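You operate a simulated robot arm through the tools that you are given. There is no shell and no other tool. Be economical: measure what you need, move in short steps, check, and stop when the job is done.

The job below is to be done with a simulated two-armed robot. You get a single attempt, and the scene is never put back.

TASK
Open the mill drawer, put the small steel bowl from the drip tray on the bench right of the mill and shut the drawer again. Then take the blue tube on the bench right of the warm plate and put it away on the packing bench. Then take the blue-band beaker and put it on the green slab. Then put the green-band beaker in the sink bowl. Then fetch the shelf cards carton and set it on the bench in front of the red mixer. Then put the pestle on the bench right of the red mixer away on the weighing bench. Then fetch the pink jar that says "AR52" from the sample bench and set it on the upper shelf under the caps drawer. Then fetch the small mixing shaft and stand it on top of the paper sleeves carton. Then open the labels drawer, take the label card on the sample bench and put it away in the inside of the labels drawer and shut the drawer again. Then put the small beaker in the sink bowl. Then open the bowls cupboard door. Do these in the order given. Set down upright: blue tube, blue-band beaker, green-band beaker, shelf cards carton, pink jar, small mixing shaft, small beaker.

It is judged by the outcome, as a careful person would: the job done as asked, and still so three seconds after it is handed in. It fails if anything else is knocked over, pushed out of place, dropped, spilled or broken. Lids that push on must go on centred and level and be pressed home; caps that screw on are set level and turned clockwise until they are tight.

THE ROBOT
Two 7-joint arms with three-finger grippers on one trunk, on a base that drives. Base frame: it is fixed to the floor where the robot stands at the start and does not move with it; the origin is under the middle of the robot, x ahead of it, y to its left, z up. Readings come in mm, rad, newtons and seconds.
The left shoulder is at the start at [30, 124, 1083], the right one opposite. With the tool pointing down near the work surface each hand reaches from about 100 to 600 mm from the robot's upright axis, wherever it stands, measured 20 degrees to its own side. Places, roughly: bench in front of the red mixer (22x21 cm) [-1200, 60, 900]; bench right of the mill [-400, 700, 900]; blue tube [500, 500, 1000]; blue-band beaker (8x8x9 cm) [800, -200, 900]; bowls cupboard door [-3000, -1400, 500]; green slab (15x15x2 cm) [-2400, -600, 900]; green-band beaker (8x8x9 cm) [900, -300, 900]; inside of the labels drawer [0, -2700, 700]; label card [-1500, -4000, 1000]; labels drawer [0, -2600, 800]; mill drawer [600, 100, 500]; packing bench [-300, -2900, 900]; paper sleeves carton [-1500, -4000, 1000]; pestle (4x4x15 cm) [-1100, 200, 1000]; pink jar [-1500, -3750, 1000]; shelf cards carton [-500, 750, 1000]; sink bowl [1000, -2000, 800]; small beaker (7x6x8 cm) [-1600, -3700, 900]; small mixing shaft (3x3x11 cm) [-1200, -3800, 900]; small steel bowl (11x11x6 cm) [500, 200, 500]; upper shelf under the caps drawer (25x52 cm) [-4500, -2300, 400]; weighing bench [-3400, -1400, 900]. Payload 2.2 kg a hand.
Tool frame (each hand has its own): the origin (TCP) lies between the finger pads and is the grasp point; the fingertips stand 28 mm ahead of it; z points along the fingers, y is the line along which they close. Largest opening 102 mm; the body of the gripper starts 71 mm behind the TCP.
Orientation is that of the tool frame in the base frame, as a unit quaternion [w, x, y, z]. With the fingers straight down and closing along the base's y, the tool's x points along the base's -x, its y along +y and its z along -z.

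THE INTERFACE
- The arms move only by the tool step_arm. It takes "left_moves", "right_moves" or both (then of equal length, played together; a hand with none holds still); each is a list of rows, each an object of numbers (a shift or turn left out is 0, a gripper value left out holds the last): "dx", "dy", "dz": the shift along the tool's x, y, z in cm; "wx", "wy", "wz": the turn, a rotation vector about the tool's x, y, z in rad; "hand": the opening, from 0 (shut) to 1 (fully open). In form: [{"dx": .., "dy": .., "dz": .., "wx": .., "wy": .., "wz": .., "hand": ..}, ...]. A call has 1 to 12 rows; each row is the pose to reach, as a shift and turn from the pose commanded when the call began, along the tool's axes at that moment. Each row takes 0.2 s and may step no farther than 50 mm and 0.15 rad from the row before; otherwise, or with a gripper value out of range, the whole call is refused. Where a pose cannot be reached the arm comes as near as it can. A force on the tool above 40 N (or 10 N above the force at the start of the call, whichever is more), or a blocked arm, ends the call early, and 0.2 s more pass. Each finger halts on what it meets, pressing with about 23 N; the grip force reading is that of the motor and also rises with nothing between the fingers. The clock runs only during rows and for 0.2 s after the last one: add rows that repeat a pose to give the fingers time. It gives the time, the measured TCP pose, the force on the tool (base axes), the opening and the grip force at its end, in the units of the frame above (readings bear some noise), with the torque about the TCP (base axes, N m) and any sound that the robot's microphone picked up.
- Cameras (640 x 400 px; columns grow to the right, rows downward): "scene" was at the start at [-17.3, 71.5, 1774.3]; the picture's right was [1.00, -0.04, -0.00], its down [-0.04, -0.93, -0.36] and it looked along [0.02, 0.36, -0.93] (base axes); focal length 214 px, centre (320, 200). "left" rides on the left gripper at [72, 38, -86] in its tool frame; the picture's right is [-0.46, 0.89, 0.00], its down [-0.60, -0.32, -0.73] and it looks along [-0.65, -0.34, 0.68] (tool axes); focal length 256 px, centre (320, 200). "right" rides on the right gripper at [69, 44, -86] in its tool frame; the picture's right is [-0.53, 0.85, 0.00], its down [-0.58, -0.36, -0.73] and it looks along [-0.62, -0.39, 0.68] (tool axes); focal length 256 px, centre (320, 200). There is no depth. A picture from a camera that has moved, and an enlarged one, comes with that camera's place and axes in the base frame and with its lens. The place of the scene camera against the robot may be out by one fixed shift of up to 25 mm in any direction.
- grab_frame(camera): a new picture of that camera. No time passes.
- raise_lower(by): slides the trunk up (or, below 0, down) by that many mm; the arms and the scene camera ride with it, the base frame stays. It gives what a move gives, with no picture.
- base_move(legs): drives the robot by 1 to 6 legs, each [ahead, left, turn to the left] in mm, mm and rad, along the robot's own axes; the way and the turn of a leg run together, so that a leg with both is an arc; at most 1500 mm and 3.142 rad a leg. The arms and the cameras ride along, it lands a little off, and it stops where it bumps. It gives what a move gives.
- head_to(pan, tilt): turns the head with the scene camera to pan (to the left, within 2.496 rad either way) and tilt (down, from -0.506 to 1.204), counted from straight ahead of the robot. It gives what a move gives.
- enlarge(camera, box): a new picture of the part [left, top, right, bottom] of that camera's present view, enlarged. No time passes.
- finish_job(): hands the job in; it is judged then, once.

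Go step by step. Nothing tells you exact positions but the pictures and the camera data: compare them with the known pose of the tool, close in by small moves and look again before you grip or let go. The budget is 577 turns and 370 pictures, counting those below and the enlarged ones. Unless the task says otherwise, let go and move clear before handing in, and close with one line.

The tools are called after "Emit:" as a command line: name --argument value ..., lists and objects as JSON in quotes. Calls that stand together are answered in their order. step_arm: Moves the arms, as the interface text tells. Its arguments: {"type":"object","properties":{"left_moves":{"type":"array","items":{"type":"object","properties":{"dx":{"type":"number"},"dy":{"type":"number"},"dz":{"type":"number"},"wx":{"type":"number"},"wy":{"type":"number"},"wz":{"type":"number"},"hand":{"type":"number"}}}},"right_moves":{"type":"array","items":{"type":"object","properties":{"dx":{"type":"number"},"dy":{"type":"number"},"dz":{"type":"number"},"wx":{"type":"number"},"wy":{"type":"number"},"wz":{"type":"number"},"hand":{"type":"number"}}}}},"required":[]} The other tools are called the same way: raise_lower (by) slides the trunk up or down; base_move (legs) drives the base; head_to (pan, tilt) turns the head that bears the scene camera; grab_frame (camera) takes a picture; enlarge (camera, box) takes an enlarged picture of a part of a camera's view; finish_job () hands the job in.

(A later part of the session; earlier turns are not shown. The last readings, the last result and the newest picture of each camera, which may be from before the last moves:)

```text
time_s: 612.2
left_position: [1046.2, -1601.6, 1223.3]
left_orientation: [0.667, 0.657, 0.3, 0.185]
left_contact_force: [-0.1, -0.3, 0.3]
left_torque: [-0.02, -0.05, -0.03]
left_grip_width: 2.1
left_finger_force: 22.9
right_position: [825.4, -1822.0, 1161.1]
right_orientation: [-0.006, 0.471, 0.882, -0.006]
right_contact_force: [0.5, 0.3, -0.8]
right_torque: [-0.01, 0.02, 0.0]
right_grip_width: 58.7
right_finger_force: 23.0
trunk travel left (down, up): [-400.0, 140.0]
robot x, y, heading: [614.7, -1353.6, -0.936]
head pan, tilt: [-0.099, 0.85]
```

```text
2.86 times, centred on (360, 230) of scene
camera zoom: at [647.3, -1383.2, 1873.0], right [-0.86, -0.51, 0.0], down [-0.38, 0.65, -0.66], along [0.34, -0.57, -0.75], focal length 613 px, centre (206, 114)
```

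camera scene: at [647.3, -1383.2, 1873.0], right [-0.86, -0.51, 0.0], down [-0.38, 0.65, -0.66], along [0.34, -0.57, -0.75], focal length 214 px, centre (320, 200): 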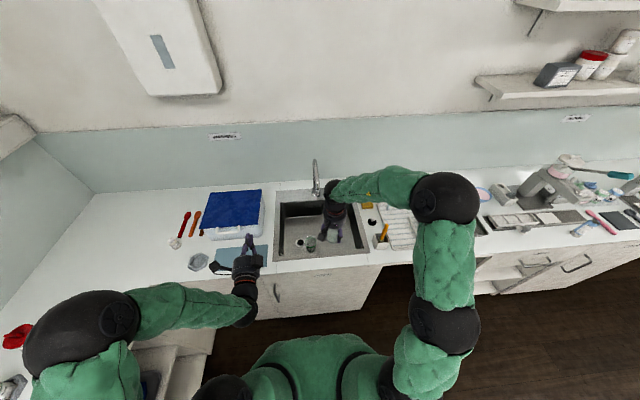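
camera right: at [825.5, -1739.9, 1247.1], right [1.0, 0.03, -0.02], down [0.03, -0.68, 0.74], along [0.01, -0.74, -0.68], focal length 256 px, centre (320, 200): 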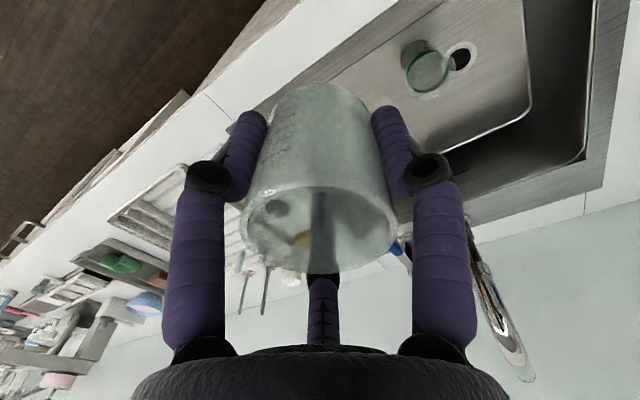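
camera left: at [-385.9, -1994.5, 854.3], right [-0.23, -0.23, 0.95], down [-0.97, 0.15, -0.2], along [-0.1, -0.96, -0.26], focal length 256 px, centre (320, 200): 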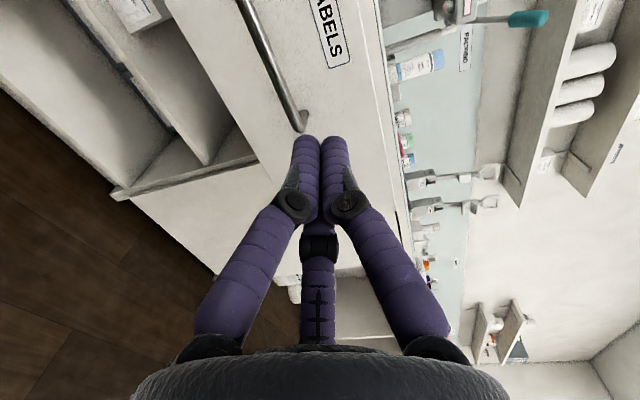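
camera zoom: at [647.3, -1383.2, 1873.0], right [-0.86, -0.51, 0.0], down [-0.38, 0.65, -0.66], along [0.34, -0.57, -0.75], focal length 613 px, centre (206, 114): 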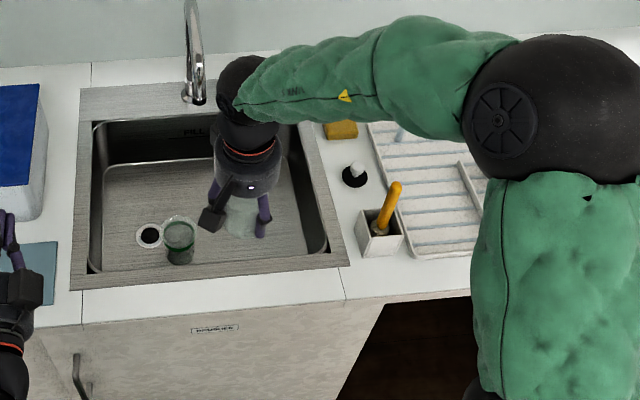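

Green beaker is upright in the basin. I raise the trunk 100 mm for elbow clearance over the brush, and position at ≈[890, -1966].

Emit:
raise_lower --by 100

Emit:
base_move --legs '[[140, -30, 0]]'

Emit:
step_arm --right_moves '[{"dx": -1, "dz": 4}, {"dx": -1, "dz": 8}, {"dx": -1, "dz": 12}, {"dx": -1, "dz": 16}, {"dx": -1, "dz": 20}]'

Emit:
grab_frame --camera "right"

Emit:
enlarge --camera "scene" --box '[260, 180, 460, 330]'

```text
time_s: 613.5
left_position: [1045.2, -1600.7, 1322.5]
left_orientation: [0.667, 0.657, 0.299, 0.186]
left_contact_force: [-0.4, -0.1, -0.2]
left_torque: [0.04, 0.02, 0.03]
left_grip_width: 2.1
left_finger_force: 22.7
right_position: [827.4, -1821.9, 1260.3]
right_orientation: [-0.005, 0.471, 0.882, -0.006]
right_contact_force: [-0.2, 0.3, 0.2]
right_torque: [-0.03, 0.02, 0.0]
right_grip_width: 58.5
right_finger_force: 23.0
trunk travel left (down, up): [-500.0, 40.0]
robot x, y, heading: [617.3, -1360.4, -0.93]
head pan, tilt: [-0.099, 0.85]
```

```text
time_s: 614.9
left_position: [1104.1, -1732.9, 1323.0]
left_orientation: [0.667, 0.657, 0.299, 0.185]
left_contact_force: [-0.4, -0.1, 0.1]
left_torque: [-0.01, 0.0, 0.0]
left_grip_width: 2.3
left_finger_force: 23.4
right_position: [884.4, -1953.1, 1261.0]
right_orientation: [-0.005, 0.472, 0.882, -0.006]
right_contact_force: [-0.2, 0.0, -1.5]
right_torque: [0.0, 0.01, -0.04]
right_grip_width: 58.7
right_finger_force: 22.8
trunk travel left (down, up): [-500.0, 40.0]
robot x, y, heading: [675.6, -1484.8, -0.941]
head pan, tilt: [-0.099, 0.85]
```

```text
time_s: 616.0
left_position: [1104.0, -1733.7, 1322.2]
left_orientation: [0.667, 0.657, 0.299, 0.185]
left_contact_force: [-0.6, -0.2, 0.5]
left_torque: [0.0, 0.0, -0.01]
left_grip_width: 2.3
left_finger_force: 23.0
right_position: [887.9, -1965.4, 1061.3]
right_orientation: [-0.005, 0.473, 0.881, -0.006]
right_contact_force: [0.3, -1.1, -0.5]
right_torque: [0.03, 0.04, -0.02]
right_grip_width: 58.7
right_finger_force: 23.4
trunk travel left (down, up): [-500.0, 40.0]
robot x, y, heading: [674.3, -1486.5, -0.936]
head pan, tilt: [-0.099, 0.85]
```

```text
103 pictures are left
camera right: at [887.9, -1883.0, 1147.0], right [1.0, 0.02, -0.01], down [0.03, -0.68, 0.73], along [0.01, -0.74, -0.68], focal length 256 px, centre (320, 200)
```

right: 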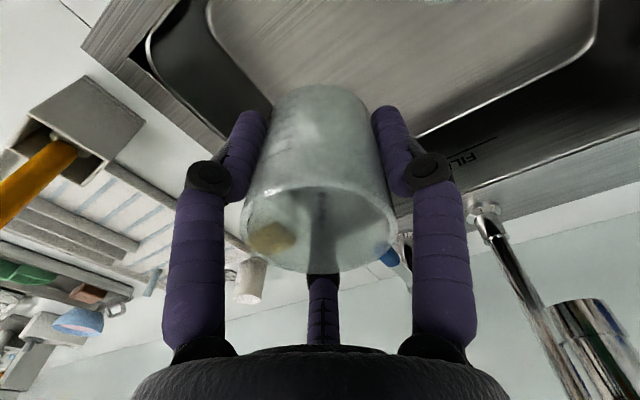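

```text
2.67 times, centred on (360, 255) of scene
camera zoom: at [707.0, -1515.8, 1972.9], right [-0.86, -0.51, 0.0], down [-0.38, 0.65, -0.66], along [0.34, -0.57, -0.75], focal length 572 px, centre (213, 53)
```

zoom: 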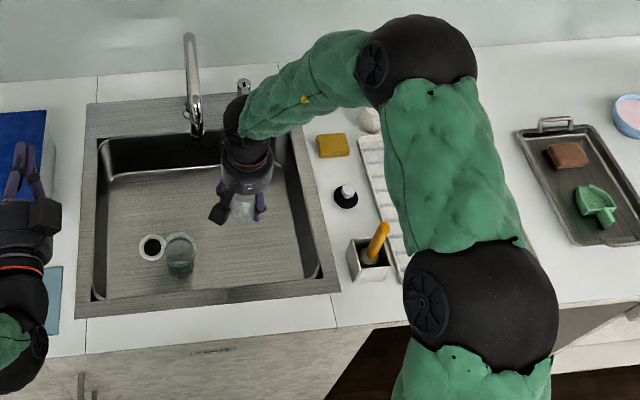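

Emit:
step_arm --right_moves '[{"dz": 4}, {"dz": 8}, {"dz": 12}, {"dz": 16}]'

Emit:
enlarge --camera "scene" --box '[260, 180, 460, 330]'

Emit:
grab_frame --camera "right"

```text
time_s: 617.0
left_position: [1104.4, -1734.1, 1322.5]
left_orientation: [0.667, 0.657, 0.299, 0.184]
left_contact_force: [-0.8, 0.0, 0.5]
left_torque: [-0.05, -0.02, 0.02]
left_grip_width: 2.0
left_finger_force: 23.0
right_position: [885.2, -1964.8, 901.6]
right_orientation: [-0.004, 0.473, 0.881, -0.006]
right_contact_force: [1.0, 0.0, 0.2]
right_torque: [0.04, 0.01, 0.01]
right_grip_width: 58.4
right_finger_force: 23.2
trunk travel left (down, up): [-500.0, 40.0]
robot x, y, heading: [673.1, -1486.5, -0.934]
head pan, tilt: [-0.099, 0.85]
```

```text
2.67 times, centred on (360, 255) of scene
camera zoom: at [706.8, -1515.7, 1972.9], right [-0.86, -0.51, 0.0], down [-0.38, 0.65, -0.66], along [0.34, -0.57, -0.75], focal length 572 px, centre (213, 53)
```

zoom: 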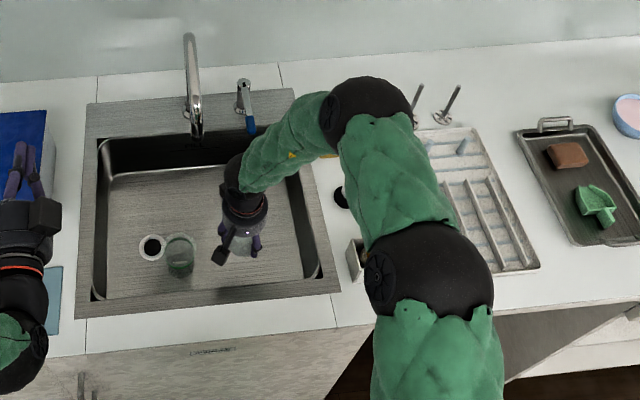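

```text
100 pictures are left
camera right: at [884.9, -1884.2, 987.5], right [1.0, 0.02, -0.01], down [0.03, -0.68, 0.74], along [0.01, -0.74, -0.68], focal length 256 px, centre (320, 200)
```

right: 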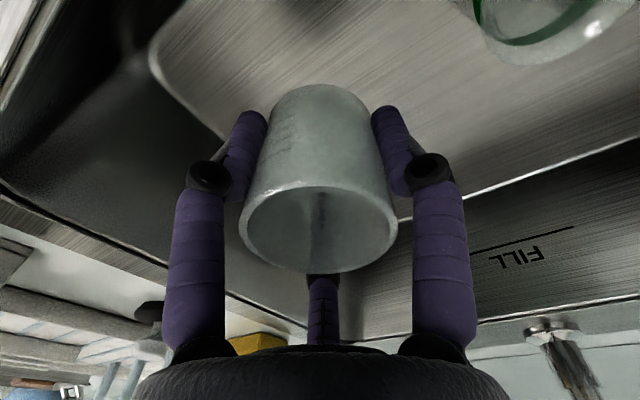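

The elbow swings low over the sponge area; I raise again, back the base 80 mm and extend the arm instead so it straightens.

Emit:
step_arm --right_moves '[{"dz": -4}, {"dz": -8}, {"dz": -12}, {"dz": -14}]'

Emit:
base_move --legs '[[-85, 0, 0]]'

Emit:
step_arm --right_moves '[{"dx": -3}, {"dx": -6}, {"dx": -8.5}, {"dx": -8.5, "dz": 4}, {"dx": -8.5, "dz": 8}, {"dx": -8.5, "dz": 12}]'

Emit:
enlarge --camera "scene" --box '[260, 160, 460, 310]'

```text
time_s: 618.0
left_position: [1103.8, -1733.4, 1323.3]
left_orientation: [0.667, 0.657, 0.299, 0.184]
left_contact_force: [0.3, -0.1, 0.1]
left_torque: [-0.02, -0.02, 0.01]
left_grip_width: 2.0
left_finger_force: 22.8
right_position: [886.7, -1963.5, 1042.4]
right_orientation: [-0.006, 0.471, 0.882, -0.005]
right_contact_force: [-0.2, 0.5, -1.3]
right_torque: [0.0, -0.02, -0.02]
right_grip_width: 58.6
right_finger_force: 23.2
trunk travel left (down, up): [-500.0, 40.0]
robot x, y, heading: [673.8, -1486.4, -0.934]
head pan, tilt: [-0.099, 0.85]
```

```text
time_s: 619.1
left_position: [1053.5, -1665.0, 1323.3]
left_orientation: [0.668, 0.657, 0.298, 0.185]
left_contact_force: [-0.3, 0.4, 0.4]
left_torque: [0.01, -0.02, -0.03]
left_grip_width: 2.2
left_finger_force: 23.0
right_position: [837.1, -1893.9, 1042.1]
right_orientation: [-0.005, 0.472, 0.882, -0.007]
right_contact_force: [-0.4, 0.3, -0.1]
right_torque: [0.0, -0.05, 0.03]
right_grip_width: 58.7
right_finger_force: 23.2
trunk travel left (down, up): [-500.0, 40.0]
robot x, y, heading: [620.7, -1417.5, -0.94]
head pan, tilt: [-0.099, 0.85]
```

```text
time_s: 620.5
left_position: [1054.9, -1666.0, 1322.7]
left_orientation: [0.667, 0.658, 0.299, 0.184]
left_contact_force: [-0.2, 0.0, 0.1]
left_torque: [0.01, -0.02, -0.01]
left_grip_width: 2.2
left_finger_force: 23.5
right_position: [884.2, -1969.4, 921.8]
right_orientation: [-0.004, 0.472, 0.882, -0.006]
right_contact_force: [0.2, -0.8, 0.4]
right_torque: [0.07, 0.01, -0.02]
right_grip_width: 58.6
right_finger_force: 22.4
trunk travel left (down, up): [-500.0, 40.0]
robot x, y, heading: [622.8, -1419.9, -0.938]
head pan, tilt: [-0.099, 0.85]
```

```text
2.67 times, centred on (360, 235) of scene
camera zoom: at [657.3, -1447.8, 1972.9], right [-0.86, -0.51, 0.0], down [-0.38, 0.65, -0.66], along [0.34, -0.57, -0.75], focal length 572 px, centre (213, 107)
```

zoom: 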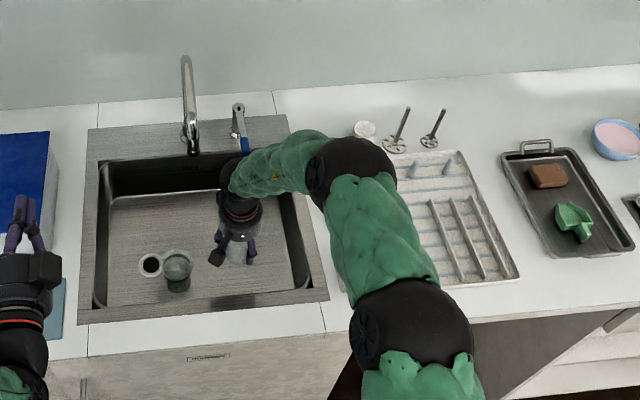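

The elbow is actually high (the ball's apparent size shows it near the camera), so lowering is safe.

Emit:
step_arm --right_moves '[{"dz": 4}, {"dz": 8}, {"dz": 10.8}]'

Emit:
step_arm --right_moves '[{"dz": 0.5}, {"dz": 1}]'

Emit:
step_arm --right_moves '[{"dz": 0.4}, {"dz": 0.8}]'

Emit:
grab_frame --camera "right"

```text
time_s: 621.3
left_position: [1053.4, -1665.7, 1323.0]
left_orientation: [0.667, 0.657, 0.299, 0.184]
left_contact_force: [0.1, -0.5, -0.6]
left_torque: [0.0, 0.04, -0.01]
left_grip_width: 2.1
left_finger_force: 23.1
right_position: [882.7, -1968.3, 813.2]
right_orientation: [-0.005, 0.473, 0.881, -0.006]
right_contact_force: [0.4, -0.3, -1.6]
right_torque: [0.05, 0.0, 0.02]
right_grip_width: 58.6
right_finger_force: 23.2
trunk travel left (down, up): [-500.0, 40.0]
robot x, y, heading: [623.4, -1420.8, -0.943]
head pan, tilt: [-0.099, 0.85]
```

```text
time_s: 621.9
left_position: [1055.1, -1666.3, 1322.6]
left_orientation: [0.667, 0.657, 0.299, 0.183]
left_contact_force: [-0.6, -0.7, 0.1]
left_torque: [0.0, 0.0, -0.01]
left_grip_width: 2.3
left_finger_force: 22.9
right_position: [881.7, -1968.4, 804.4]
right_orientation: [-0.005, 0.472, 0.882, -0.005]
right_contact_force: [0.5, 0.1, -1.0]
right_torque: [0.0, 0.05, -0.05]
right_grip_width: 58.6
right_finger_force: 22.9
trunk travel left (down, up): [-500.0, 40.0]
robot x, y, heading: [623.3, -1419.4, -0.939]
head pan, tilt: [-0.099, 0.85]
```

```text
time_s: 622.5
left_position: [1055.0, -1665.1, 1323.0]
left_orientation: [0.667, 0.657, 0.299, 0.184]
left_contact_force: [-0.3, 0.7, -0.5]
left_torque: [0.01, -0.01, -0.01]
left_grip_width: 2.2
left_finger_force: 23.2
right_position: [881.1, -1968.5, 794.7]
right_orientation: [-0.004, 0.472, 0.881, -0.006]
right_contact_force: [1.5, -2.3, -0.4]
right_torque: [0.19, 0.18, -0.15]
right_grip_width: 58.7
right_finger_force: 22.6
trunk travel left (down, up): [-500.0, 40.0]
robot x, y, heading: [624.3, -1420.4, -0.938]
head pan, tilt: [-0.099, 0.85]
```

```text
98 pictures are left
camera right: at [880.4, -1886.8, 881.3], right [1.0, 0.02, -0.01], down [0.03, -0.68, 0.74], along [0.01, -0.74, -0.68], focal length 256 px, centre (320, 200)
```

right: 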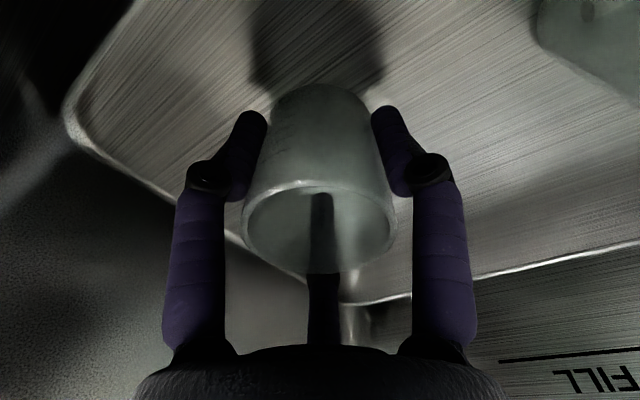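

Emit:
step_arm --right_moves '[{"dz": 0.2}, {"dz": 0.4}]'

Emit:
step_arm --right_moves '[{"dz": 0.2}, {"dz": 0.4}]'

```text
time_s: 623.1
left_position: [1053.6, -1665.9, 1321.9]
left_orientation: [0.667, 0.657, 0.299, 0.184]
left_contact_force: [0.3, 0.2, 0.2]
left_torque: [0.01, -0.04, 0.01]
left_grip_width: 2.4
left_finger_force: 22.7
right_position: [880.4, -1968.6, 790.9]
right_orientation: [-0.004, 0.472, 0.882, -0.006]
right_contact_force: [2.3, -4.7, 2.0]
right_torque: [0.59, 0.23, -0.19]
right_grip_width: 58.9
right_finger_force: 23.0
trunk travel left (down, up): [-500.0, 40.0]
robot x, y, heading: [623.5, -1418.2, -0.938]
head pan, tilt: [-0.099, 0.85]
```

```text
time_s: 623.7
left_position: [1052.7, -1665.6, 1323.2]
left_orientation: [0.668, 0.656, 0.299, 0.185]
left_contact_force: [-0.2, -0.4, 0.8]
left_torque: [-0.02, 0.0, -0.02]
left_grip_width: 2.2
left_finger_force: 23.2
right_position: [880.8, -1968.1, 789.6]
right_orientation: [-0.004, 0.472, 0.881, -0.007]
right_contact_force: [1.1, 0.5, 22.0]
right_torque: [0.82, 0.35, -0.23]
right_grip_width: 58.7
right_finger_force: 23.1
trunk travel left (down, up): [-500.0, 40.0]
robot x, y, heading: [624.9, -1416.9, -0.939]
head pan, tilt: [-0.099, 0.85]
```

Emit:
step_arm --right_moves '[{"dz": -0.2}, {"dz": -0.2, "hand": 0.65}, {"dz": -0.2, "hand": 0.75}, {"dz": -0.2, "hand": 0.85}, {"dz": -0.2, "hand": 0.85}]'

Emit:
grab_frame --camera "right"

```text
time_s: 624.9
left_position: [1054.4, -1666.3, 1322.6]
left_orientation: [0.666, 0.658, 0.3, 0.184]
left_contact_force: [-0.4, 0.4, -0.2]
left_torque: [-0.02, 0.04, -0.02]
left_grip_width: 1.9
left_finger_force: 23.3
right_position: [881.2, -1969.2, 788.4]
right_orientation: [-0.006, 0.472, 0.882, -0.005]
right_contact_force: [4.0, -8.4, -5.0]
right_torque: [0.18, 0.3, -0.36]
right_grip_width: 86.7
right_finger_force: 0.2
trunk travel left (down, up): [-500.0, 40.0]
robot x, y, heading: [628.6, -1419.3, -0.938]
head pan, tilt: [-0.099, 0.85]
```

```text
97 pictures are left
camera right: at [880.3, -1886.8, 874.7], right [1.0, 0.02, -0.02], down [0.03, -0.68, 0.73], along [0.01, -0.73, -0.68], focal length 256 px, centre (320, 200)
```

right: 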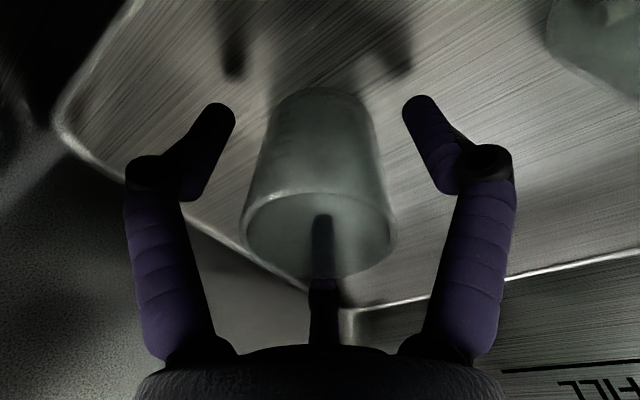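

The beaker stands. I rise straight up.

Emit:
step_arm --right_moves '[{"dz": -2}, {"dz": -5}, {"dz": -9}, {"dz": -13}, {"dz": -17}, {"dz": -21}, {"dz": -25}, {"dz": -29}, {"dz": -33}]'

Emit:
grab_frame --camera "right"

Emit:
enlarge --camera "scene" --box '[260, 160, 460, 310]'

```text
time_s: 626.9
left_position: [1053.7, -1664.5, 1323.8]
left_orientation: [0.667, 0.657, 0.298, 0.184]
left_contact_force: [-0.5, 0.9, 0.0]
left_torque: [0.01, -0.02, -0.02]
left_grip_width: 2.3
left_finger_force: 23.2
right_position: [883.8, -1965.4, 1120.0]
right_orientation: [-0.005, 0.473, 0.881, -0.006]
right_contact_force: [-0.5, -0.2, 0.2]
right_torque: [-0.05, -0.02, -0.02]
right_grip_width: 86.6
right_finger_force: 0.1
trunk travel left (down, up): [-500.0, 40.0]
robot x, y, heading: [620.8, -1420.3, -0.937]
head pan, tilt: [-0.099, 0.85]
```

```text
96 pictures are left
camera right: at [883.9, -1883.6, 1205.3], right [1.0, 0.02, -0.01], down [0.03, -0.68, 0.73], along [0.01, -0.74, -0.68], focal length 256 px, centre (320, 200)
```

right: 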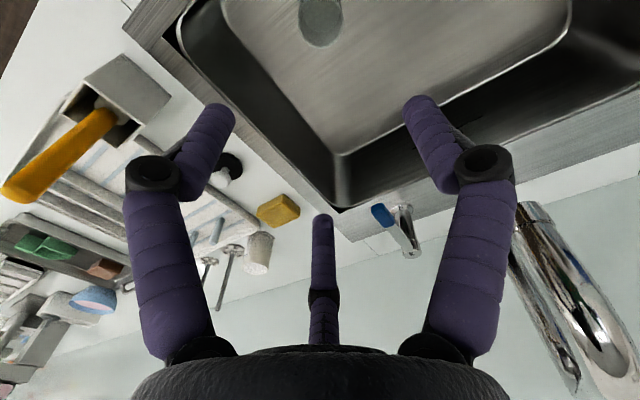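

```text
2.67 times, centred on (360, 235) of scene
camera zoom: at [655.7, -1445.1, 1973.0], right [-0.86, -0.51, 0.0], down [-0.38, 0.65, -0.66], along [0.34, -0.57, -0.75], focal length 572 px, centre (213, 107)
```

zoom: 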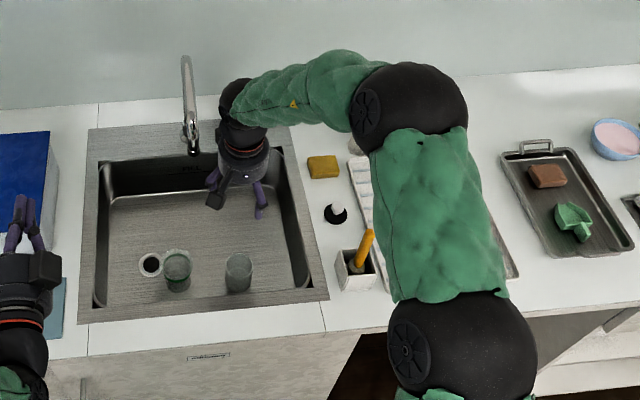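

Both beakers stand upright in the basin. Last: the bowls cupboard door on bench A; I drive over to look.

Emit:
step_arm --right_moves '[{"dx": 4}, {"dx": 8}, {"dx": 12}, {"dx": 16}, {"dx": 20}]'

Emit:
base_move --legs '[[-800, 0, 0], [0, 0, 3.14], [0, 1500, 0], [300, 1390, 0]]'

Emit:
raise_lower --by -350

Emit:
head_to --pan 0.0 --tilt 0.6

Emit:
grab_frame --camera "scene"

```text
time_s: 628.1
left_position: [1054.9, -1664.6, 1323.0]
left_orientation: [0.668, 0.657, 0.298, 0.184]
left_contact_force: [0.5, -0.4, 1.0]
left_torque: [0.01, 0.01, -0.02]
left_grip_width: 2.2
left_finger_force: 22.6
right_position: [774.4, -1798.4, 1120.7]
right_orientation: [-0.005, 0.472, 0.881, -0.007]
right_contact_force: [0.4, -0.3, 0.0]
right_torque: [0.0, -0.01, -0.01]
right_grip_width: 86.7
right_finger_force: 0.1
trunk travel left (down, up): [-500.0, 40.0]
robot x, y, heading: [625.2, -1416.1, -0.936]
head pan, tilt: [-0.099, 0.85]
```

```text
time_s: 653.5
left_position: [-2777.2, -2045.2, 1322.0]
left_orientation: [-0.19, -0.305, 0.654, 0.665]
left_contact_force: [0.2, 0.0, 0.3]
left_torque: [-0.03, 0.01, 0.04]
left_grip_width: 2.1
left_finger_force: 23.2
right_position: [-2499.4, -1905.7, 1120.3]
right_orientation: [-0.006, 0.885, -0.465, 0.005]
right_contact_force: [0.0, 0.5, 0.1]
right_torque: [0.02, -0.01, 0.01]
right_grip_width: 86.8
right_finger_force: 0.0
trunk travel left (down, up): [-500.0, 40.0]
robot x, y, heading: [-2341.9, -2283.3, 2.221]
head pan, tilt: [-0.099, 0.85]
```

```text
time_s: 657.0
left_position: [-2777.6, -2045.1, 973.4]
left_orientation: [-0.191, -0.305, 0.654, 0.665]
left_contact_force: [-0.3, -0.4, 0.6]
left_torque: [-0.03, -0.02, -0.01]
left_grip_width: 2.2
left_finger_force: 22.6
right_position: [-2498.8, -1905.5, 770.5]
right_orientation: [-0.007, 0.886, -0.464, 0.005]
right_contact_force: [0.4, -0.3, 0.5]
right_torque: [-0.01, 0.0, 0.0]
right_grip_width: 86.7
right_finger_force: 0.0
trunk travel left (down, up): [-150.0, 390.0]
robot x, y, heading: [-2344.9, -2282.8, 2.219]
head pan, tilt: [-0.099, 0.85]
```

```text
time_s: 657.7
left_position: [-2777.2, -2044.9, 972.6]
left_orientation: [-0.191, -0.306, 0.653, 0.666]
left_contact_force: [0.0, 0.5, 0.9]
left_torque: [-0.03, 0.03, -0.02]
left_grip_width: 2.5
left_finger_force: 23.0
right_position: [-2500.8, -1905.5, 771.4]
right_orientation: [-0.006, 0.886, -0.464, 0.005]
right_contact_force: [0.1, 0.1, 0.2]
right_torque: [-0.04, 0.0, 0.01]
right_grip_width: 86.9
right_finger_force: 0.1
trunk travel left (down, up): [-150.0, 390.0]
robot x, y, heading: [-2342.9, -2284.8, 2.226]
head pan, tilt: [0.0, 0.6]
```

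```text
94 pictures are left
camera scene: at [-2367.8, -2221.9, 1643.8], right [0.79, 0.61, 0.0], down [0.34, -0.45, -0.82], along [-0.5, 0.66, -0.57], focal length 214 px, centre (320, 200)
```

scene: 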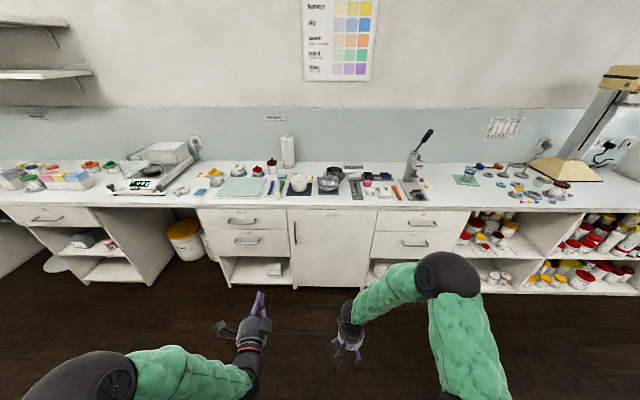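

Emit:
enlarge --camera "scene" --box '[190, 180, 480, 310]'

```text
2.21 times, centred on (335, 245) of scene
camera zoom: at [-2367.8, -2221.9, 1643.8], right [0.79, 0.61, 0.0], down [0.34, -0.45, -0.82], along [-0.5, 0.66, -0.57], focal length 473 px, centre (287, 101)
```

zoom: 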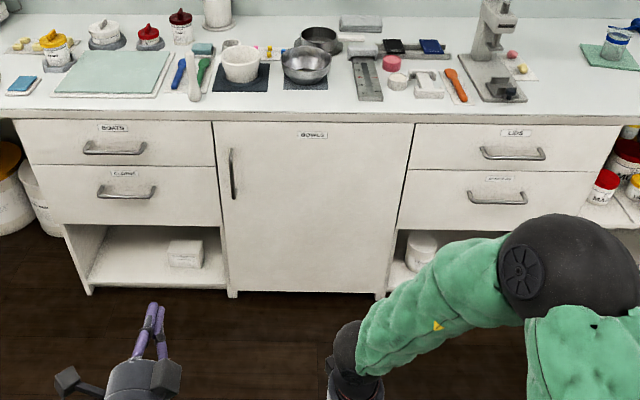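

The BOWLS door has a vertical handle on its left, centre ≈[-3108, -1509, 685], hinge on the right (~0.52 m). I roll the left tool so the fingers close sideways and lower it.

Emit:
step_arm --left_moves '[{"wz": -0.14, "hand": 1}, {"wz": -0.28}, {"wz": -0.42}, {"wz": -0.56}, {"wz": -0.7}, {"wz": -0.84}, {"wz": -0.98}, {"wz": -1.12}, {"wz": -1.26}, {"wz": -1.4}, {"wz": -1.54}, {"wz": -1.571}]'

Emit:
raise_lower --by -120

Emit:
step_arm --left_moves '[{"dx": 4}, {"dx": 8}, {"dx": 12}, {"dx": 16}]'

Emit:
grab_frame --camera "left"

```text
time_s: 660.3
left_position: [-2776.9, -2045.6, 973.6]
left_orientation: [-0.337, 0.678, -0.247, -0.605]
left_contact_force: [0.1, 0.8, 0.0]
left_torque: [0.0, 0.0, 0.01]
left_grip_width: 101.9
left_finger_force: 0.2
right_position: [-2499.2, -1903.9, 770.2]
right_orientation: [-0.006, 0.886, -0.464, 0.005]
right_contact_force: [-0.5, -0.3, 0.2]
right_torque: [0.01, 0.05, 0.01]
right_grip_width: 86.5
right_finger_force: 0.1
trunk travel left (down, up): [-150.0, 390.0]
robot x, y, heading: [-2341.5, -2282.0, 2.227]
head pan, tilt: [0.0, 0.6]
```

```text
time_s: 661.8
left_position: [-2778.0, -2045.5, 852.3]
left_orientation: [-0.336, 0.678, -0.246, -0.606]
left_contact_force: [-0.2, -0.2, 0.6]
left_torque: [0.03, -0.02, -0.04]
left_grip_width: 101.9
left_finger_force: 0.0
right_position: [-2500.2, -1904.9, 650.2]
right_orientation: [-0.007, 0.886, -0.464, 0.005]
right_contact_force: [-0.4, -0.1, 0.2]
right_torque: [-0.03, -0.08, -0.02]
right_grip_width: 86.7
right_finger_force: 0.0
trunk travel left (down, up): [-30.0, 510.0]
robot x, y, heading: [-2339.1, -2284.7, 2.224]
head pan, tilt: [0.0, 0.6]
```

```text
time_s: 662.8
left_position: [-2754.4, -2032.8, 694.4]
left_orientation: [-0.336, 0.678, -0.247, -0.606]
left_contact_force: [0.3, 0.2, 0.6]
left_torque: [0.0, -0.01, 0.02]
left_grip_width: 102.1
left_finger_force: 0.1
right_position: [-2499.2, -1905.8, 650.0]
right_orientation: [-0.007, 0.886, -0.464, 0.005]
right_contact_force: [0.1, -0.5, -0.4]
right_torque: [-0.02, -0.01, 0.01]
right_grip_width: 86.6
right_finger_force: 0.2
trunk travel left (down, up): [-30.0, 510.0]
robot x, y, heading: [-2343.1, -2285.5, 2.222]
head pan, tilt: [0.0, 0.6]
```

```text
92 pictures are left
camera left: at [-2715.8, -2118.3, 621.7], right [-0.72, -0.61, 0.32], down [0.63, -0.39, 0.68], along [-0.29, 0.69, 0.66], focal length 256 px, centre (320, 200)
```

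left: 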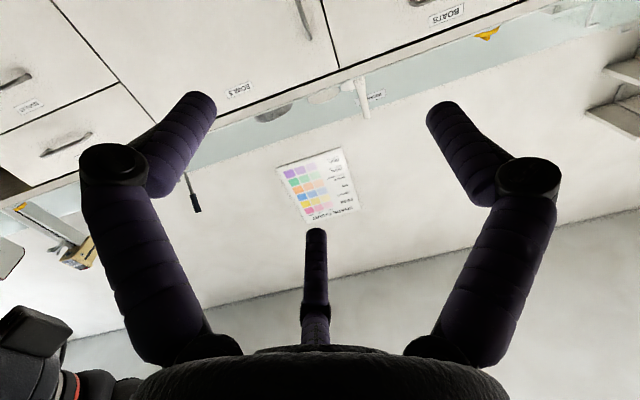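

Emit:
step_arm --right_moves '[{"dx": 4, "dz": -2}, {"dx": 8, "dz": -4}, {"dx": 12, "dz": -6}, {"dx": 15, "dz": -8}]'

Emit:
base_move --legs '[[480, 0, 0]]'

Emit:
grab_frame --camera "left"

Emit:
grab_frame --camera "scene"

```text
time_s: 663.8
left_position: [-2753.2, -2034.8, 695.4]
left_orientation: [-0.337, 0.678, -0.248, -0.605]
left_contact_force: [0.6, 0.1, 0.1]
left_torque: [0.03, 0.02, -0.02]
left_grip_width: 102.1
left_finger_force: 0.0
right_position: [-2415.6, -2030.1, 731.8]
right_orientation: [-0.006, 0.886, -0.464, 0.004]
right_contact_force: [0.0, 0.0, 0.0]
right_torque: [0.0, 0.01, 0.03]
right_grip_width: 86.6
right_finger_force: 0.0
trunk travel left (down, up): [-30.0, 510.0]
robot x, y, heading: [-2343.2, -2288.2, 2.227]
head pan, tilt: [0.0, 0.6]
```

```text
time_s: 666.7
left_position: [-3043.5, -1652.7, 694.4]
left_orientation: [-0.335, 0.678, -0.247, -0.606]
left_contact_force: [0.6, -0.7, 0.3]
left_torque: [0.03, 0.03, 0.01]
left_grip_width: 101.9
left_finger_force: 0.1
right_position: [-2706.1, -1650.2, 731.8]
right_orientation: [-0.007, 0.886, -0.463, 0.006]
right_contact_force: [-0.1, 0.0, -0.5]
right_torque: [0.0, 0.02, -0.01]
right_grip_width: 86.4
right_finger_force: 0.0
trunk travel left (down, up): [-30.0, 510.0]
robot x, y, heading: [-2631.7, -1905.8, 2.224]
head pan, tilt: [0.0, 0.6]
```

```text
91 pictures are left
camera left: at [-3006.2, -1739.1, 621.9], right [-0.72, -0.61, 0.32], down [0.63, -0.39, 0.68], along [-0.29, 0.69, 0.66], focal length 256 px, centre (320, 200)
```

left: 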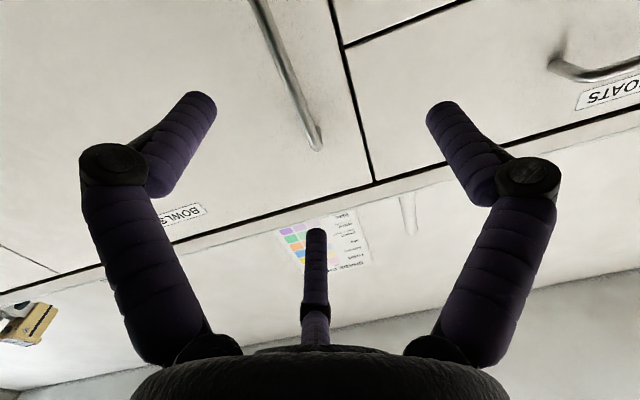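

```text
90 pictures are left
camera scene: at [-2658.4, -1842.1, 1523.9], right [0.79, 0.61, 0.0], down [0.34, -0.45, -0.82], along [-0.5, 0.65, -0.57], focal length 214 px, centre (320, 200)
```

scene: 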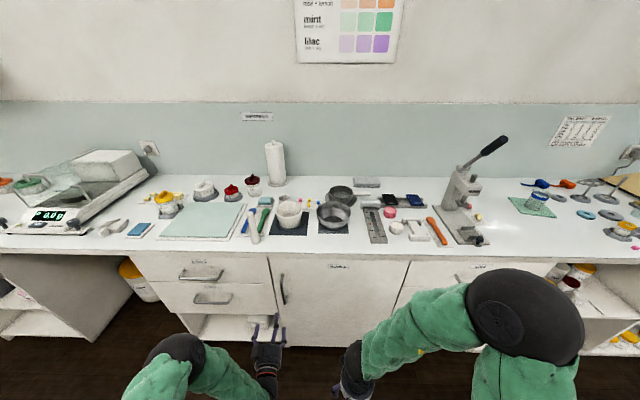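

The bar's top end triangulates to [-3114, -1543, 753]. I shift right and advance.

Emit:
step_arm --left_moves '[{"dy": -2.5, "dz": 2}, {"dy": -2.5, "dz": 5}, {"dy": -2.5, "dz": 7}]'

Emit:
grab_frame --camera "left"

```text
time_s: 667.5
left_position: [-3072.1, -1584.7, 696.8]
left_orientation: [-0.335, 0.678, -0.247, -0.606]
left_contact_force: [-0.4, -0.4, -0.4]
left_torque: [0.02, 0.02, 0.03]
left_grip_width: 101.9
left_finger_force: 0.0
right_position: [-2707.4, -1648.9, 731.4]
right_orientation: [-0.007, 0.886, -0.463, 0.005]
right_contact_force: [0.6, 0.3, -0.1]
right_torque: [-0.03, 0.01, -0.01]
right_grip_width: 86.8
right_finger_force: 0.0
trunk travel left (down, up): [-30.0, 510.0]
robot x, y, heading: [-2632.4, -1905.6, 2.23]
head pan, tilt: [0.0, 0.6]
```

```text
89 pictures are left
camera left: at [-3033.7, -1669.8, 622.9], right [-0.72, -0.61, 0.32], down [0.63, -0.39, 0.68], along [-0.29, 0.69, 0.66], focal length 256 px, centre (320, 200)
```

left: 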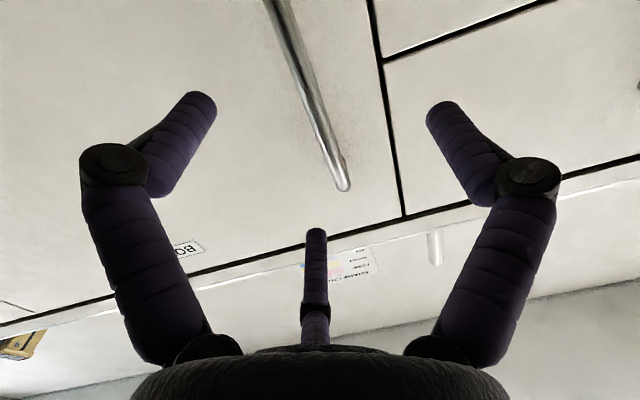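

Emit:
step_arm --left_moves '[{"dz": 2.5, "dy": -0.4}, {"dz": 4.8, "dy": -0.5}, {"dz": 4.8, "dy": -0.5}]'

Emit:
grab_frame --camera "left"

```text
time_s: 668.3
left_position: [-3099.2, -1544.6, 694.6]
left_orientation: [-0.335, 0.678, -0.246, -0.606]
left_contact_force: [0.8, 0.0, -1.4]
left_torque: [-0.02, 0.03, 0.0]
left_grip_width: 101.9
left_finger_force: 0.0
right_position: [-2708.1, -1649.8, 731.8]
right_orientation: [-0.006, 0.886, -0.463, 0.006]
right_contact_force: [0.2, -0.2, -1.0]
right_torque: [-0.01, -0.02, 0.0]
right_grip_width: 87.0
right_finger_force: 0.1
trunk travel left (down, up): [-30.0, 510.0]
robot x, y, heading: [-2632.9, -1906.0, 2.222]
head pan, tilt: [0.0, 0.6]
```

```text
88 pictures are left
camera left: at [-3061.3, -1630.1, 621.4], right [-0.72, -0.61, 0.32], down [0.63, -0.39, 0.68], along [-0.29, 0.69, 0.66], focal length 256 px, centre (320, 200)
```

left: 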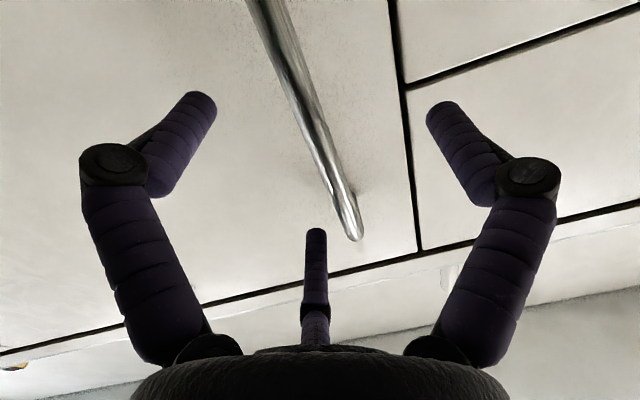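

Emit:
step_arm --left_moves '[{"dz": 0.4, "hand": 0.7}, {"dz": 0.4, "hand": 0.45}, {"dz": 0.4, "hand": 0.2}, {"dz": 0.4, "hand": 0}, {"dz": 0.4, "hand": 0}, {"dz": 0.4, "hand": 0}]'

Emit:
grab_frame --camera "left"

```text
time_s: 669.7
left_position: [-3100.7, -1540.5, 696.6]
left_orientation: [-0.336, 0.676, -0.249, -0.606]
left_contact_force: [12.8, 11.5, 10.4]
left_torque: [-0.52, 0.97, -0.17]
left_grip_width: 22.8
left_finger_force: 44.5
right_position: [-2706.3, -1648.6, 731.5]
right_orientation: [-0.006, 0.886, -0.464, 0.004]
right_contact_force: [0.0, -0.1, -0.4]
right_torque: [0.03, -0.04, -0.03]
right_grip_width: 86.8
right_finger_force: 0.0
trunk travel left (down, up): [-30.0, 510.0]
robot x, y, heading: [-2635.6, -1904.7, 2.224]
head pan, tilt: [0.0, 0.6]
```

```text
87 pictures are left
camera left: at [-3062.8, -1626.4, 622.7], right [-0.72, -0.61, 0.32], down [0.63, -0.39, 0.67], along [-0.29, 0.69, 0.67], focal length 256 px, centre (320, 200)
```

left: 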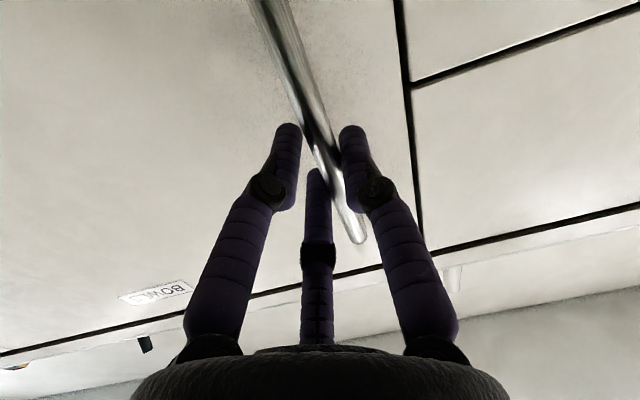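

Gripped. I swing the door by driving the base in an arc about the hinge (≈625 ahead, 375 right), starting with a small test.

Emit:
base_move --legs '[[-37, -62, 0.1]]'

Emit:
grab_frame --camera "scene"

```text
time_s: 670.7
left_position: [-3063.4, -1578.3, 696.3]
left_orientation: [-0.305, 0.688, -0.214, -0.623]
left_contact_force: [12.0, 13.6, 16.5]
left_torque: [-1.35, 0.75, -0.05]
left_grip_width: 22.6
left_finger_force: 44.8
right_position: [-2660.6, -1646.3, 731.6]
right_orientation: [-0.006, 0.908, -0.419, 0.004]
right_contact_force: [-0.3, 1.1, -0.6]
right_torque: [0.0, -0.02, 0.01]
right_grip_width: 86.4
right_finger_force: 0.0
trunk travel left (down, up): [-30.0, 510.0]
robot x, y, heading: [-2561.4, -1895.7, 2.324]
head pan, tilt: [0.0, 0.6]
```

```text
86 pictures are left
camera scene: at [-2589.1, -1833.8, 1524.0], right [0.73, 0.68, 0.0], down [0.39, -0.41, -0.83], along [-0.57, 0.6, -0.56], focal length 214 px, centre (320, 200)
```

scene: 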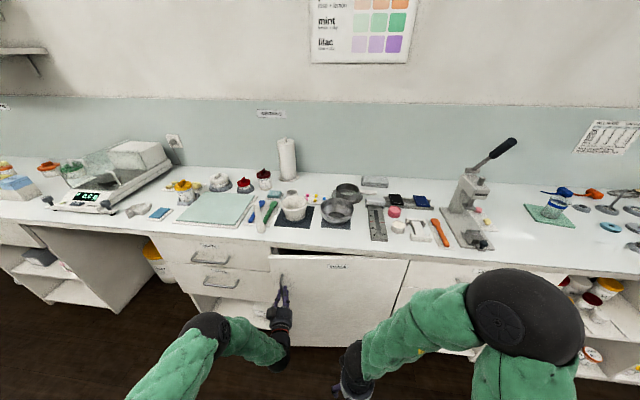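

The door follows nicely. I continue the arc.

Emit:
base_move --legs '[[-56, -94, 0.15], [-56, -94, 0.15]]'

Emit:
grab_frame --camera "scene"

```text
time_s: 672.7
left_position: [-2931.3, -1664.0, 695.6]
left_orientation: [-0.209, 0.713, -0.107, -0.661]
left_contact_force: [-4.9, -11.3, 9.7]
left_torque: [-1.37, 0.12, 0.23]
left_grip_width: 22.7
left_finger_force: 45.3
right_position: [-2526.7, -1609.7, 732.1]
right_orientation: [-0.006, 0.96, -0.279, 0.003]
right_contact_force: [0.2, 0.0, -0.4]
right_torque: [0.03, -0.01, 0.04]
right_grip_width: 86.6
right_finger_force: 0.2
trunk travel left (down, up): [-30.0, 510.0]
robot x, y, heading: [-2361.0, -1817.3, 2.627]
head pan, tilt: [0.0, 0.6]
```

```text
85 pictures are left
camera scene: at [-2399.0, -1771.8, 1523.9], right [0.5, 0.87, 0.0], down [0.49, -0.28, -0.83], along [-0.72, 0.41, -0.56], focal length 214 px, centre (320, 200)
```

scene: 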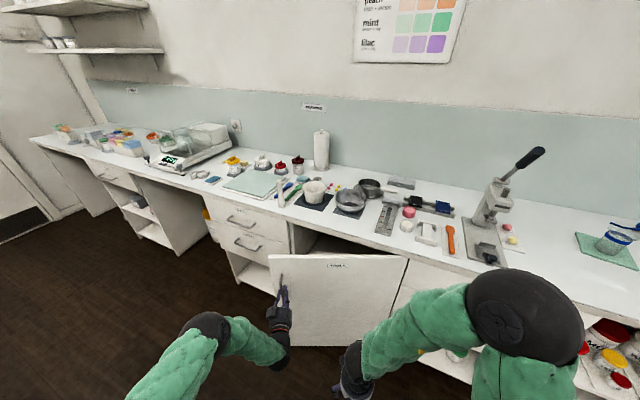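

Emit:
base_move --legs '[[-56, -94, 0.15], [-56, -94, 0.15]]'

Emit:
grab_frame --camera "scene"

```text
time_s: 674.6
left_position: [-2779.6, -1704.7, 695.1]
left_orientation: [-0.108, 0.721, 0.0, -0.685]
left_contact_force: [0.6, 5.8, 4.6]
left_torque: [-1.46, -0.26, -0.01]
left_grip_width: 22.7
left_finger_force: 45.2
right_position: [-2407.9, -1533.7, 730.9]
right_orientation: [-0.007, 0.991, -0.133, 0.002]
right_contact_force: [0.2, -0.5, 0.4]
right_torque: [-0.03, 0.0, -0.02]
right_grip_width: 86.9
right_finger_force: 0.1
trunk travel left (down, up): [-30.0, 510.0]
robot x, y, heading: [-2185.3, -1681.2, 2.921]
head pan, tilt: [0.0, 0.6]
```

```text
84 pictures are left
camera scene: at [-2234.0, -1652.9, 1523.9], right [0.22, 0.98, 0.0], down [0.55, -0.12, -0.83], along [-0.81, 0.18, -0.56], focal length 214 px, centre (320, 200)
```

scene: 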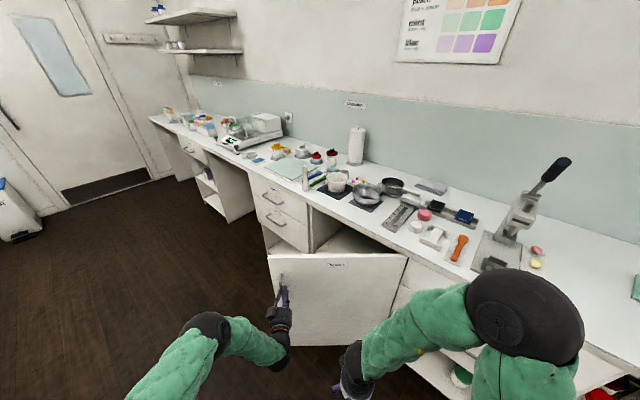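

Emit:
base_move --legs '[[-56, -94, 0.15], [-56, -94, 0.15]]'

Emit:
grab_frame --camera "scene"

```text
time_s: 677.0
left_position: [-2623.0, -1697.3, 695.7]
left_orientation: [-0.007, 0.713, 0.102, -0.693]
left_contact_force: [0.5, 2.1, -1.6]
left_torque: [-1.14, -0.05, -0.03]
left_grip_width: 22.5
left_finger_force: 45.1
right_position: [-2317.8, -1427.6, 732.1]
right_orientation: [-0.008, 1.0, 0.018, 0.002]
right_contact_force: [-0.4, 1.1, 0.2]
right_torque: [0.01, -0.02, 0.0]
right_grip_width: 86.6
right_finger_force: 0.0
trunk travel left (down, up): [-30.0, 510.0]
robot x, y, heading: [-2060.1, -1503.3, -3.066]
head pan, tilt: [0.0, 0.6]
stopped in leg 2: the force on the tool passed its limit at 42 N (the readings are from after the stop); the commanded pose is now the measured one
```

```text
83 pictures are left
camera scene: at [-2112.0, -1491.6, 1523.8], right [-0.08, 1.0, 0.0], down [0.56, 0.05, -0.82], along [-0.82, -0.07, -0.57], focal length 214 px, centre (320, 200)
```

scene: 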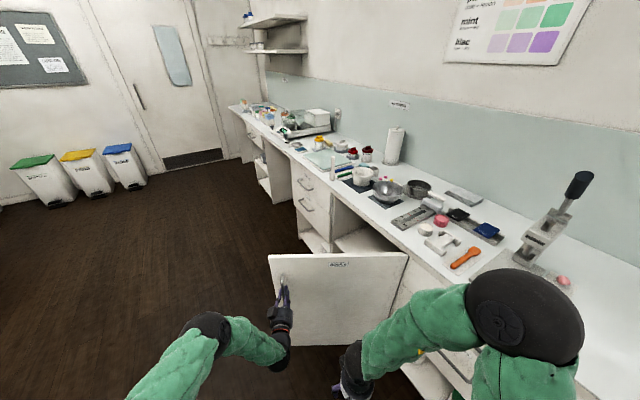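

Emit:
base_move --legs '[[-56, -94, 0.15]]'

Emit:
base_move --legs '[[-56, -94, 0.15]]'

Emit:
grab_frame --camera "scene"

```text
time_s: 678.1
left_position: [-2547.2, -1674.9, 696.1]
left_orientation: [0.045, 0.704, 0.154, -0.692]
left_contact_force: [-8.3, 25.1, 2.2]
left_torque: [-1.37, -0.93, -0.25]
left_grip_width: 22.1
left_finger_force: 45.4
right_position: [-2286.6, -1364.4, 731.8]
right_orientation: [-0.007, 0.996, 0.094, 0.0]
right_contact_force: [-0.1, -0.1, -0.6]
right_torque: [-0.02, -0.02, -0.01]
right_grip_width: 87.0
right_finger_force: 0.0
trunk travel left (down, up): [-30.0, 510.0]
robot x, y, heading: [-2022.4, -1403.0, -2.906]
head pan, tilt: [0.0, 0.6]
```

```text
time_s: 679.3
left_position: [-2476.2, -1642.6, 696.9]
left_orientation: [0.095, 0.691, 0.205, -0.687]
left_contact_force: [-13.8, 23.8, 6.6]
left_torque: [-1.2, -1.32, -0.19]
left_grip_width: 22.3
left_finger_force: 45.2
right_position: [-2266.0, -1296.7, 731.8]
right_orientation: [-0.007, 0.986, 0.167, 0.001]
right_contact_force: [-0.4, 0.0, 0.4]
right_torque: [0.02, 0.02, -0.02]
right_grip_width: 86.7
right_finger_force: 0.0
trunk travel left (down, up): [-30.0, 510.0]
robot x, y, heading: [-1998.3, -1288.9, -2.755]
head pan, tilt: [0.0, 0.6]
```

```text
82 pictures are left
camera scene: at [-2043.8, -1298.1, 1523.9], right [-0.37, 0.93, 0.0], down [0.52, 0.21, -0.83], along [-0.76, -0.31, -0.56], focal length 214 px, centre (320, 200)
```

scene: 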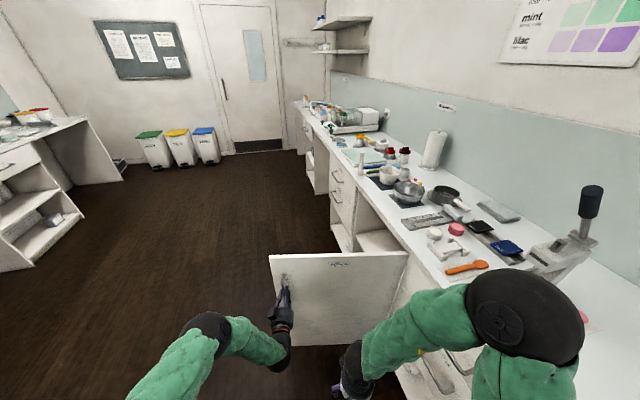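

Emit:
base_move --legs '[[-45, -75, 0.12]]'

Emit:
step_arm --left_moves '[{"hand": 0.3}, {"hand": 0.6}, {"hand": 0.9}, {"hand": 1}]'

Emit:
step_arm --left_moves '[{"dz": -3}, {"dz": -6}, {"dz": -9}, {"dz": -12}]'

Emit:
grab_frame --camera "scene"

```text
time_s: 680.4
left_position: [-2423.1, -1606.7, 695.9]
left_orientation: [-0.134, -0.679, -0.242, 0.68]
left_contact_force: [-16.7, 22.5, 5.8]
left_torque: [-1.04, -1.37, -0.21]
left_grip_width: 22.3
left_finger_force: 44.9
right_position: [-2254.9, -1243.0, 730.8]
right_orientation: [-0.007, 0.974, 0.226, 0.0]
right_contact_force: [-0.2, 0.2, 0.5]
right_torque: [-0.01, 0.01, 0.0]
right_grip_width: 86.8
right_finger_force: 0.1
trunk travel left (down, up): [-30.0, 510.0]
robot x, y, heading: [-1991.8, -1205.6, -2.635]
head pan, tilt: [0.0, 0.6]
```

```text
time_s: 681.4
left_position: [-2423.7, -1608.2, 696.3]
left_orientation: [-0.135, -0.678, -0.243, 0.68]
left_contact_force: [-0.7, -0.2, 0.5]
left_torque: [0.0, 0.0, -0.02]
left_grip_width: 101.8
left_finger_force: 0.2
right_position: [-2254.3, -1242.9, 731.7]
right_orientation: [-0.008, 0.974, 0.226, -0.001]
right_contact_force: [0.3, -0.2, -0.3]
right_torque: [0.04, 0.0, 0.01]
right_grip_width: 86.6
right_finger_force: 0.0
trunk travel left (down, up): [-30.0, 510.0]
robot x, y, heading: [-1987.1, -1208.0, -2.634]
head pan, tilt: [0.0, 0.6]
```

```text
time_s: 682.4
left_position: [-2319.3, -1547.3, 700.3]
left_orientation: [-0.135, -0.678, -0.244, 0.68]
left_contact_force: [0.2, 0.0, -0.2]
left_torque: [0.04, 0.01, 0.0]
left_grip_width: 101.9
left_finger_force: 0.1
right_position: [-2254.0, -1241.7, 730.7]
right_orientation: [-0.009, 0.974, 0.226, -0.001]
right_contact_force: [0.3, 0.1, -0.1]
right_torque: [0.03, -0.01, -0.01]
right_grip_width: 86.7
right_finger_force: 0.1
trunk travel left (down, up): [-30.0, 510.0]
robot x, y, heading: [-1988.8, -1203.9, -2.637]
head pan, tilt: [0.0, 0.6]
```

```text
81 pictures are left
camera scene: at [-2031.9, -1219.3, 1523.9], right [-0.48, 0.88, 0.0], down [0.49, 0.27, -0.83], along [-0.72, -0.4, -0.56], focal length 214 px, centre (320, 200)
```

scene: 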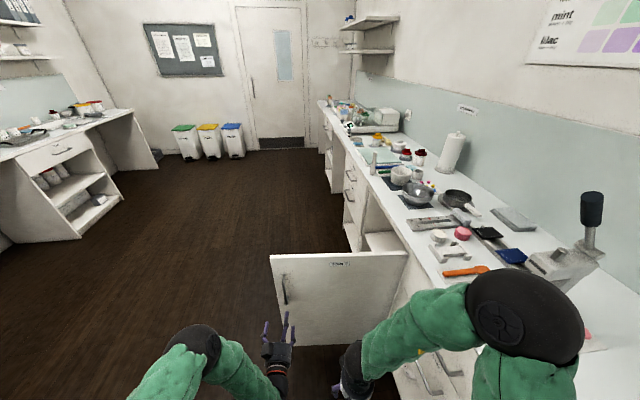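

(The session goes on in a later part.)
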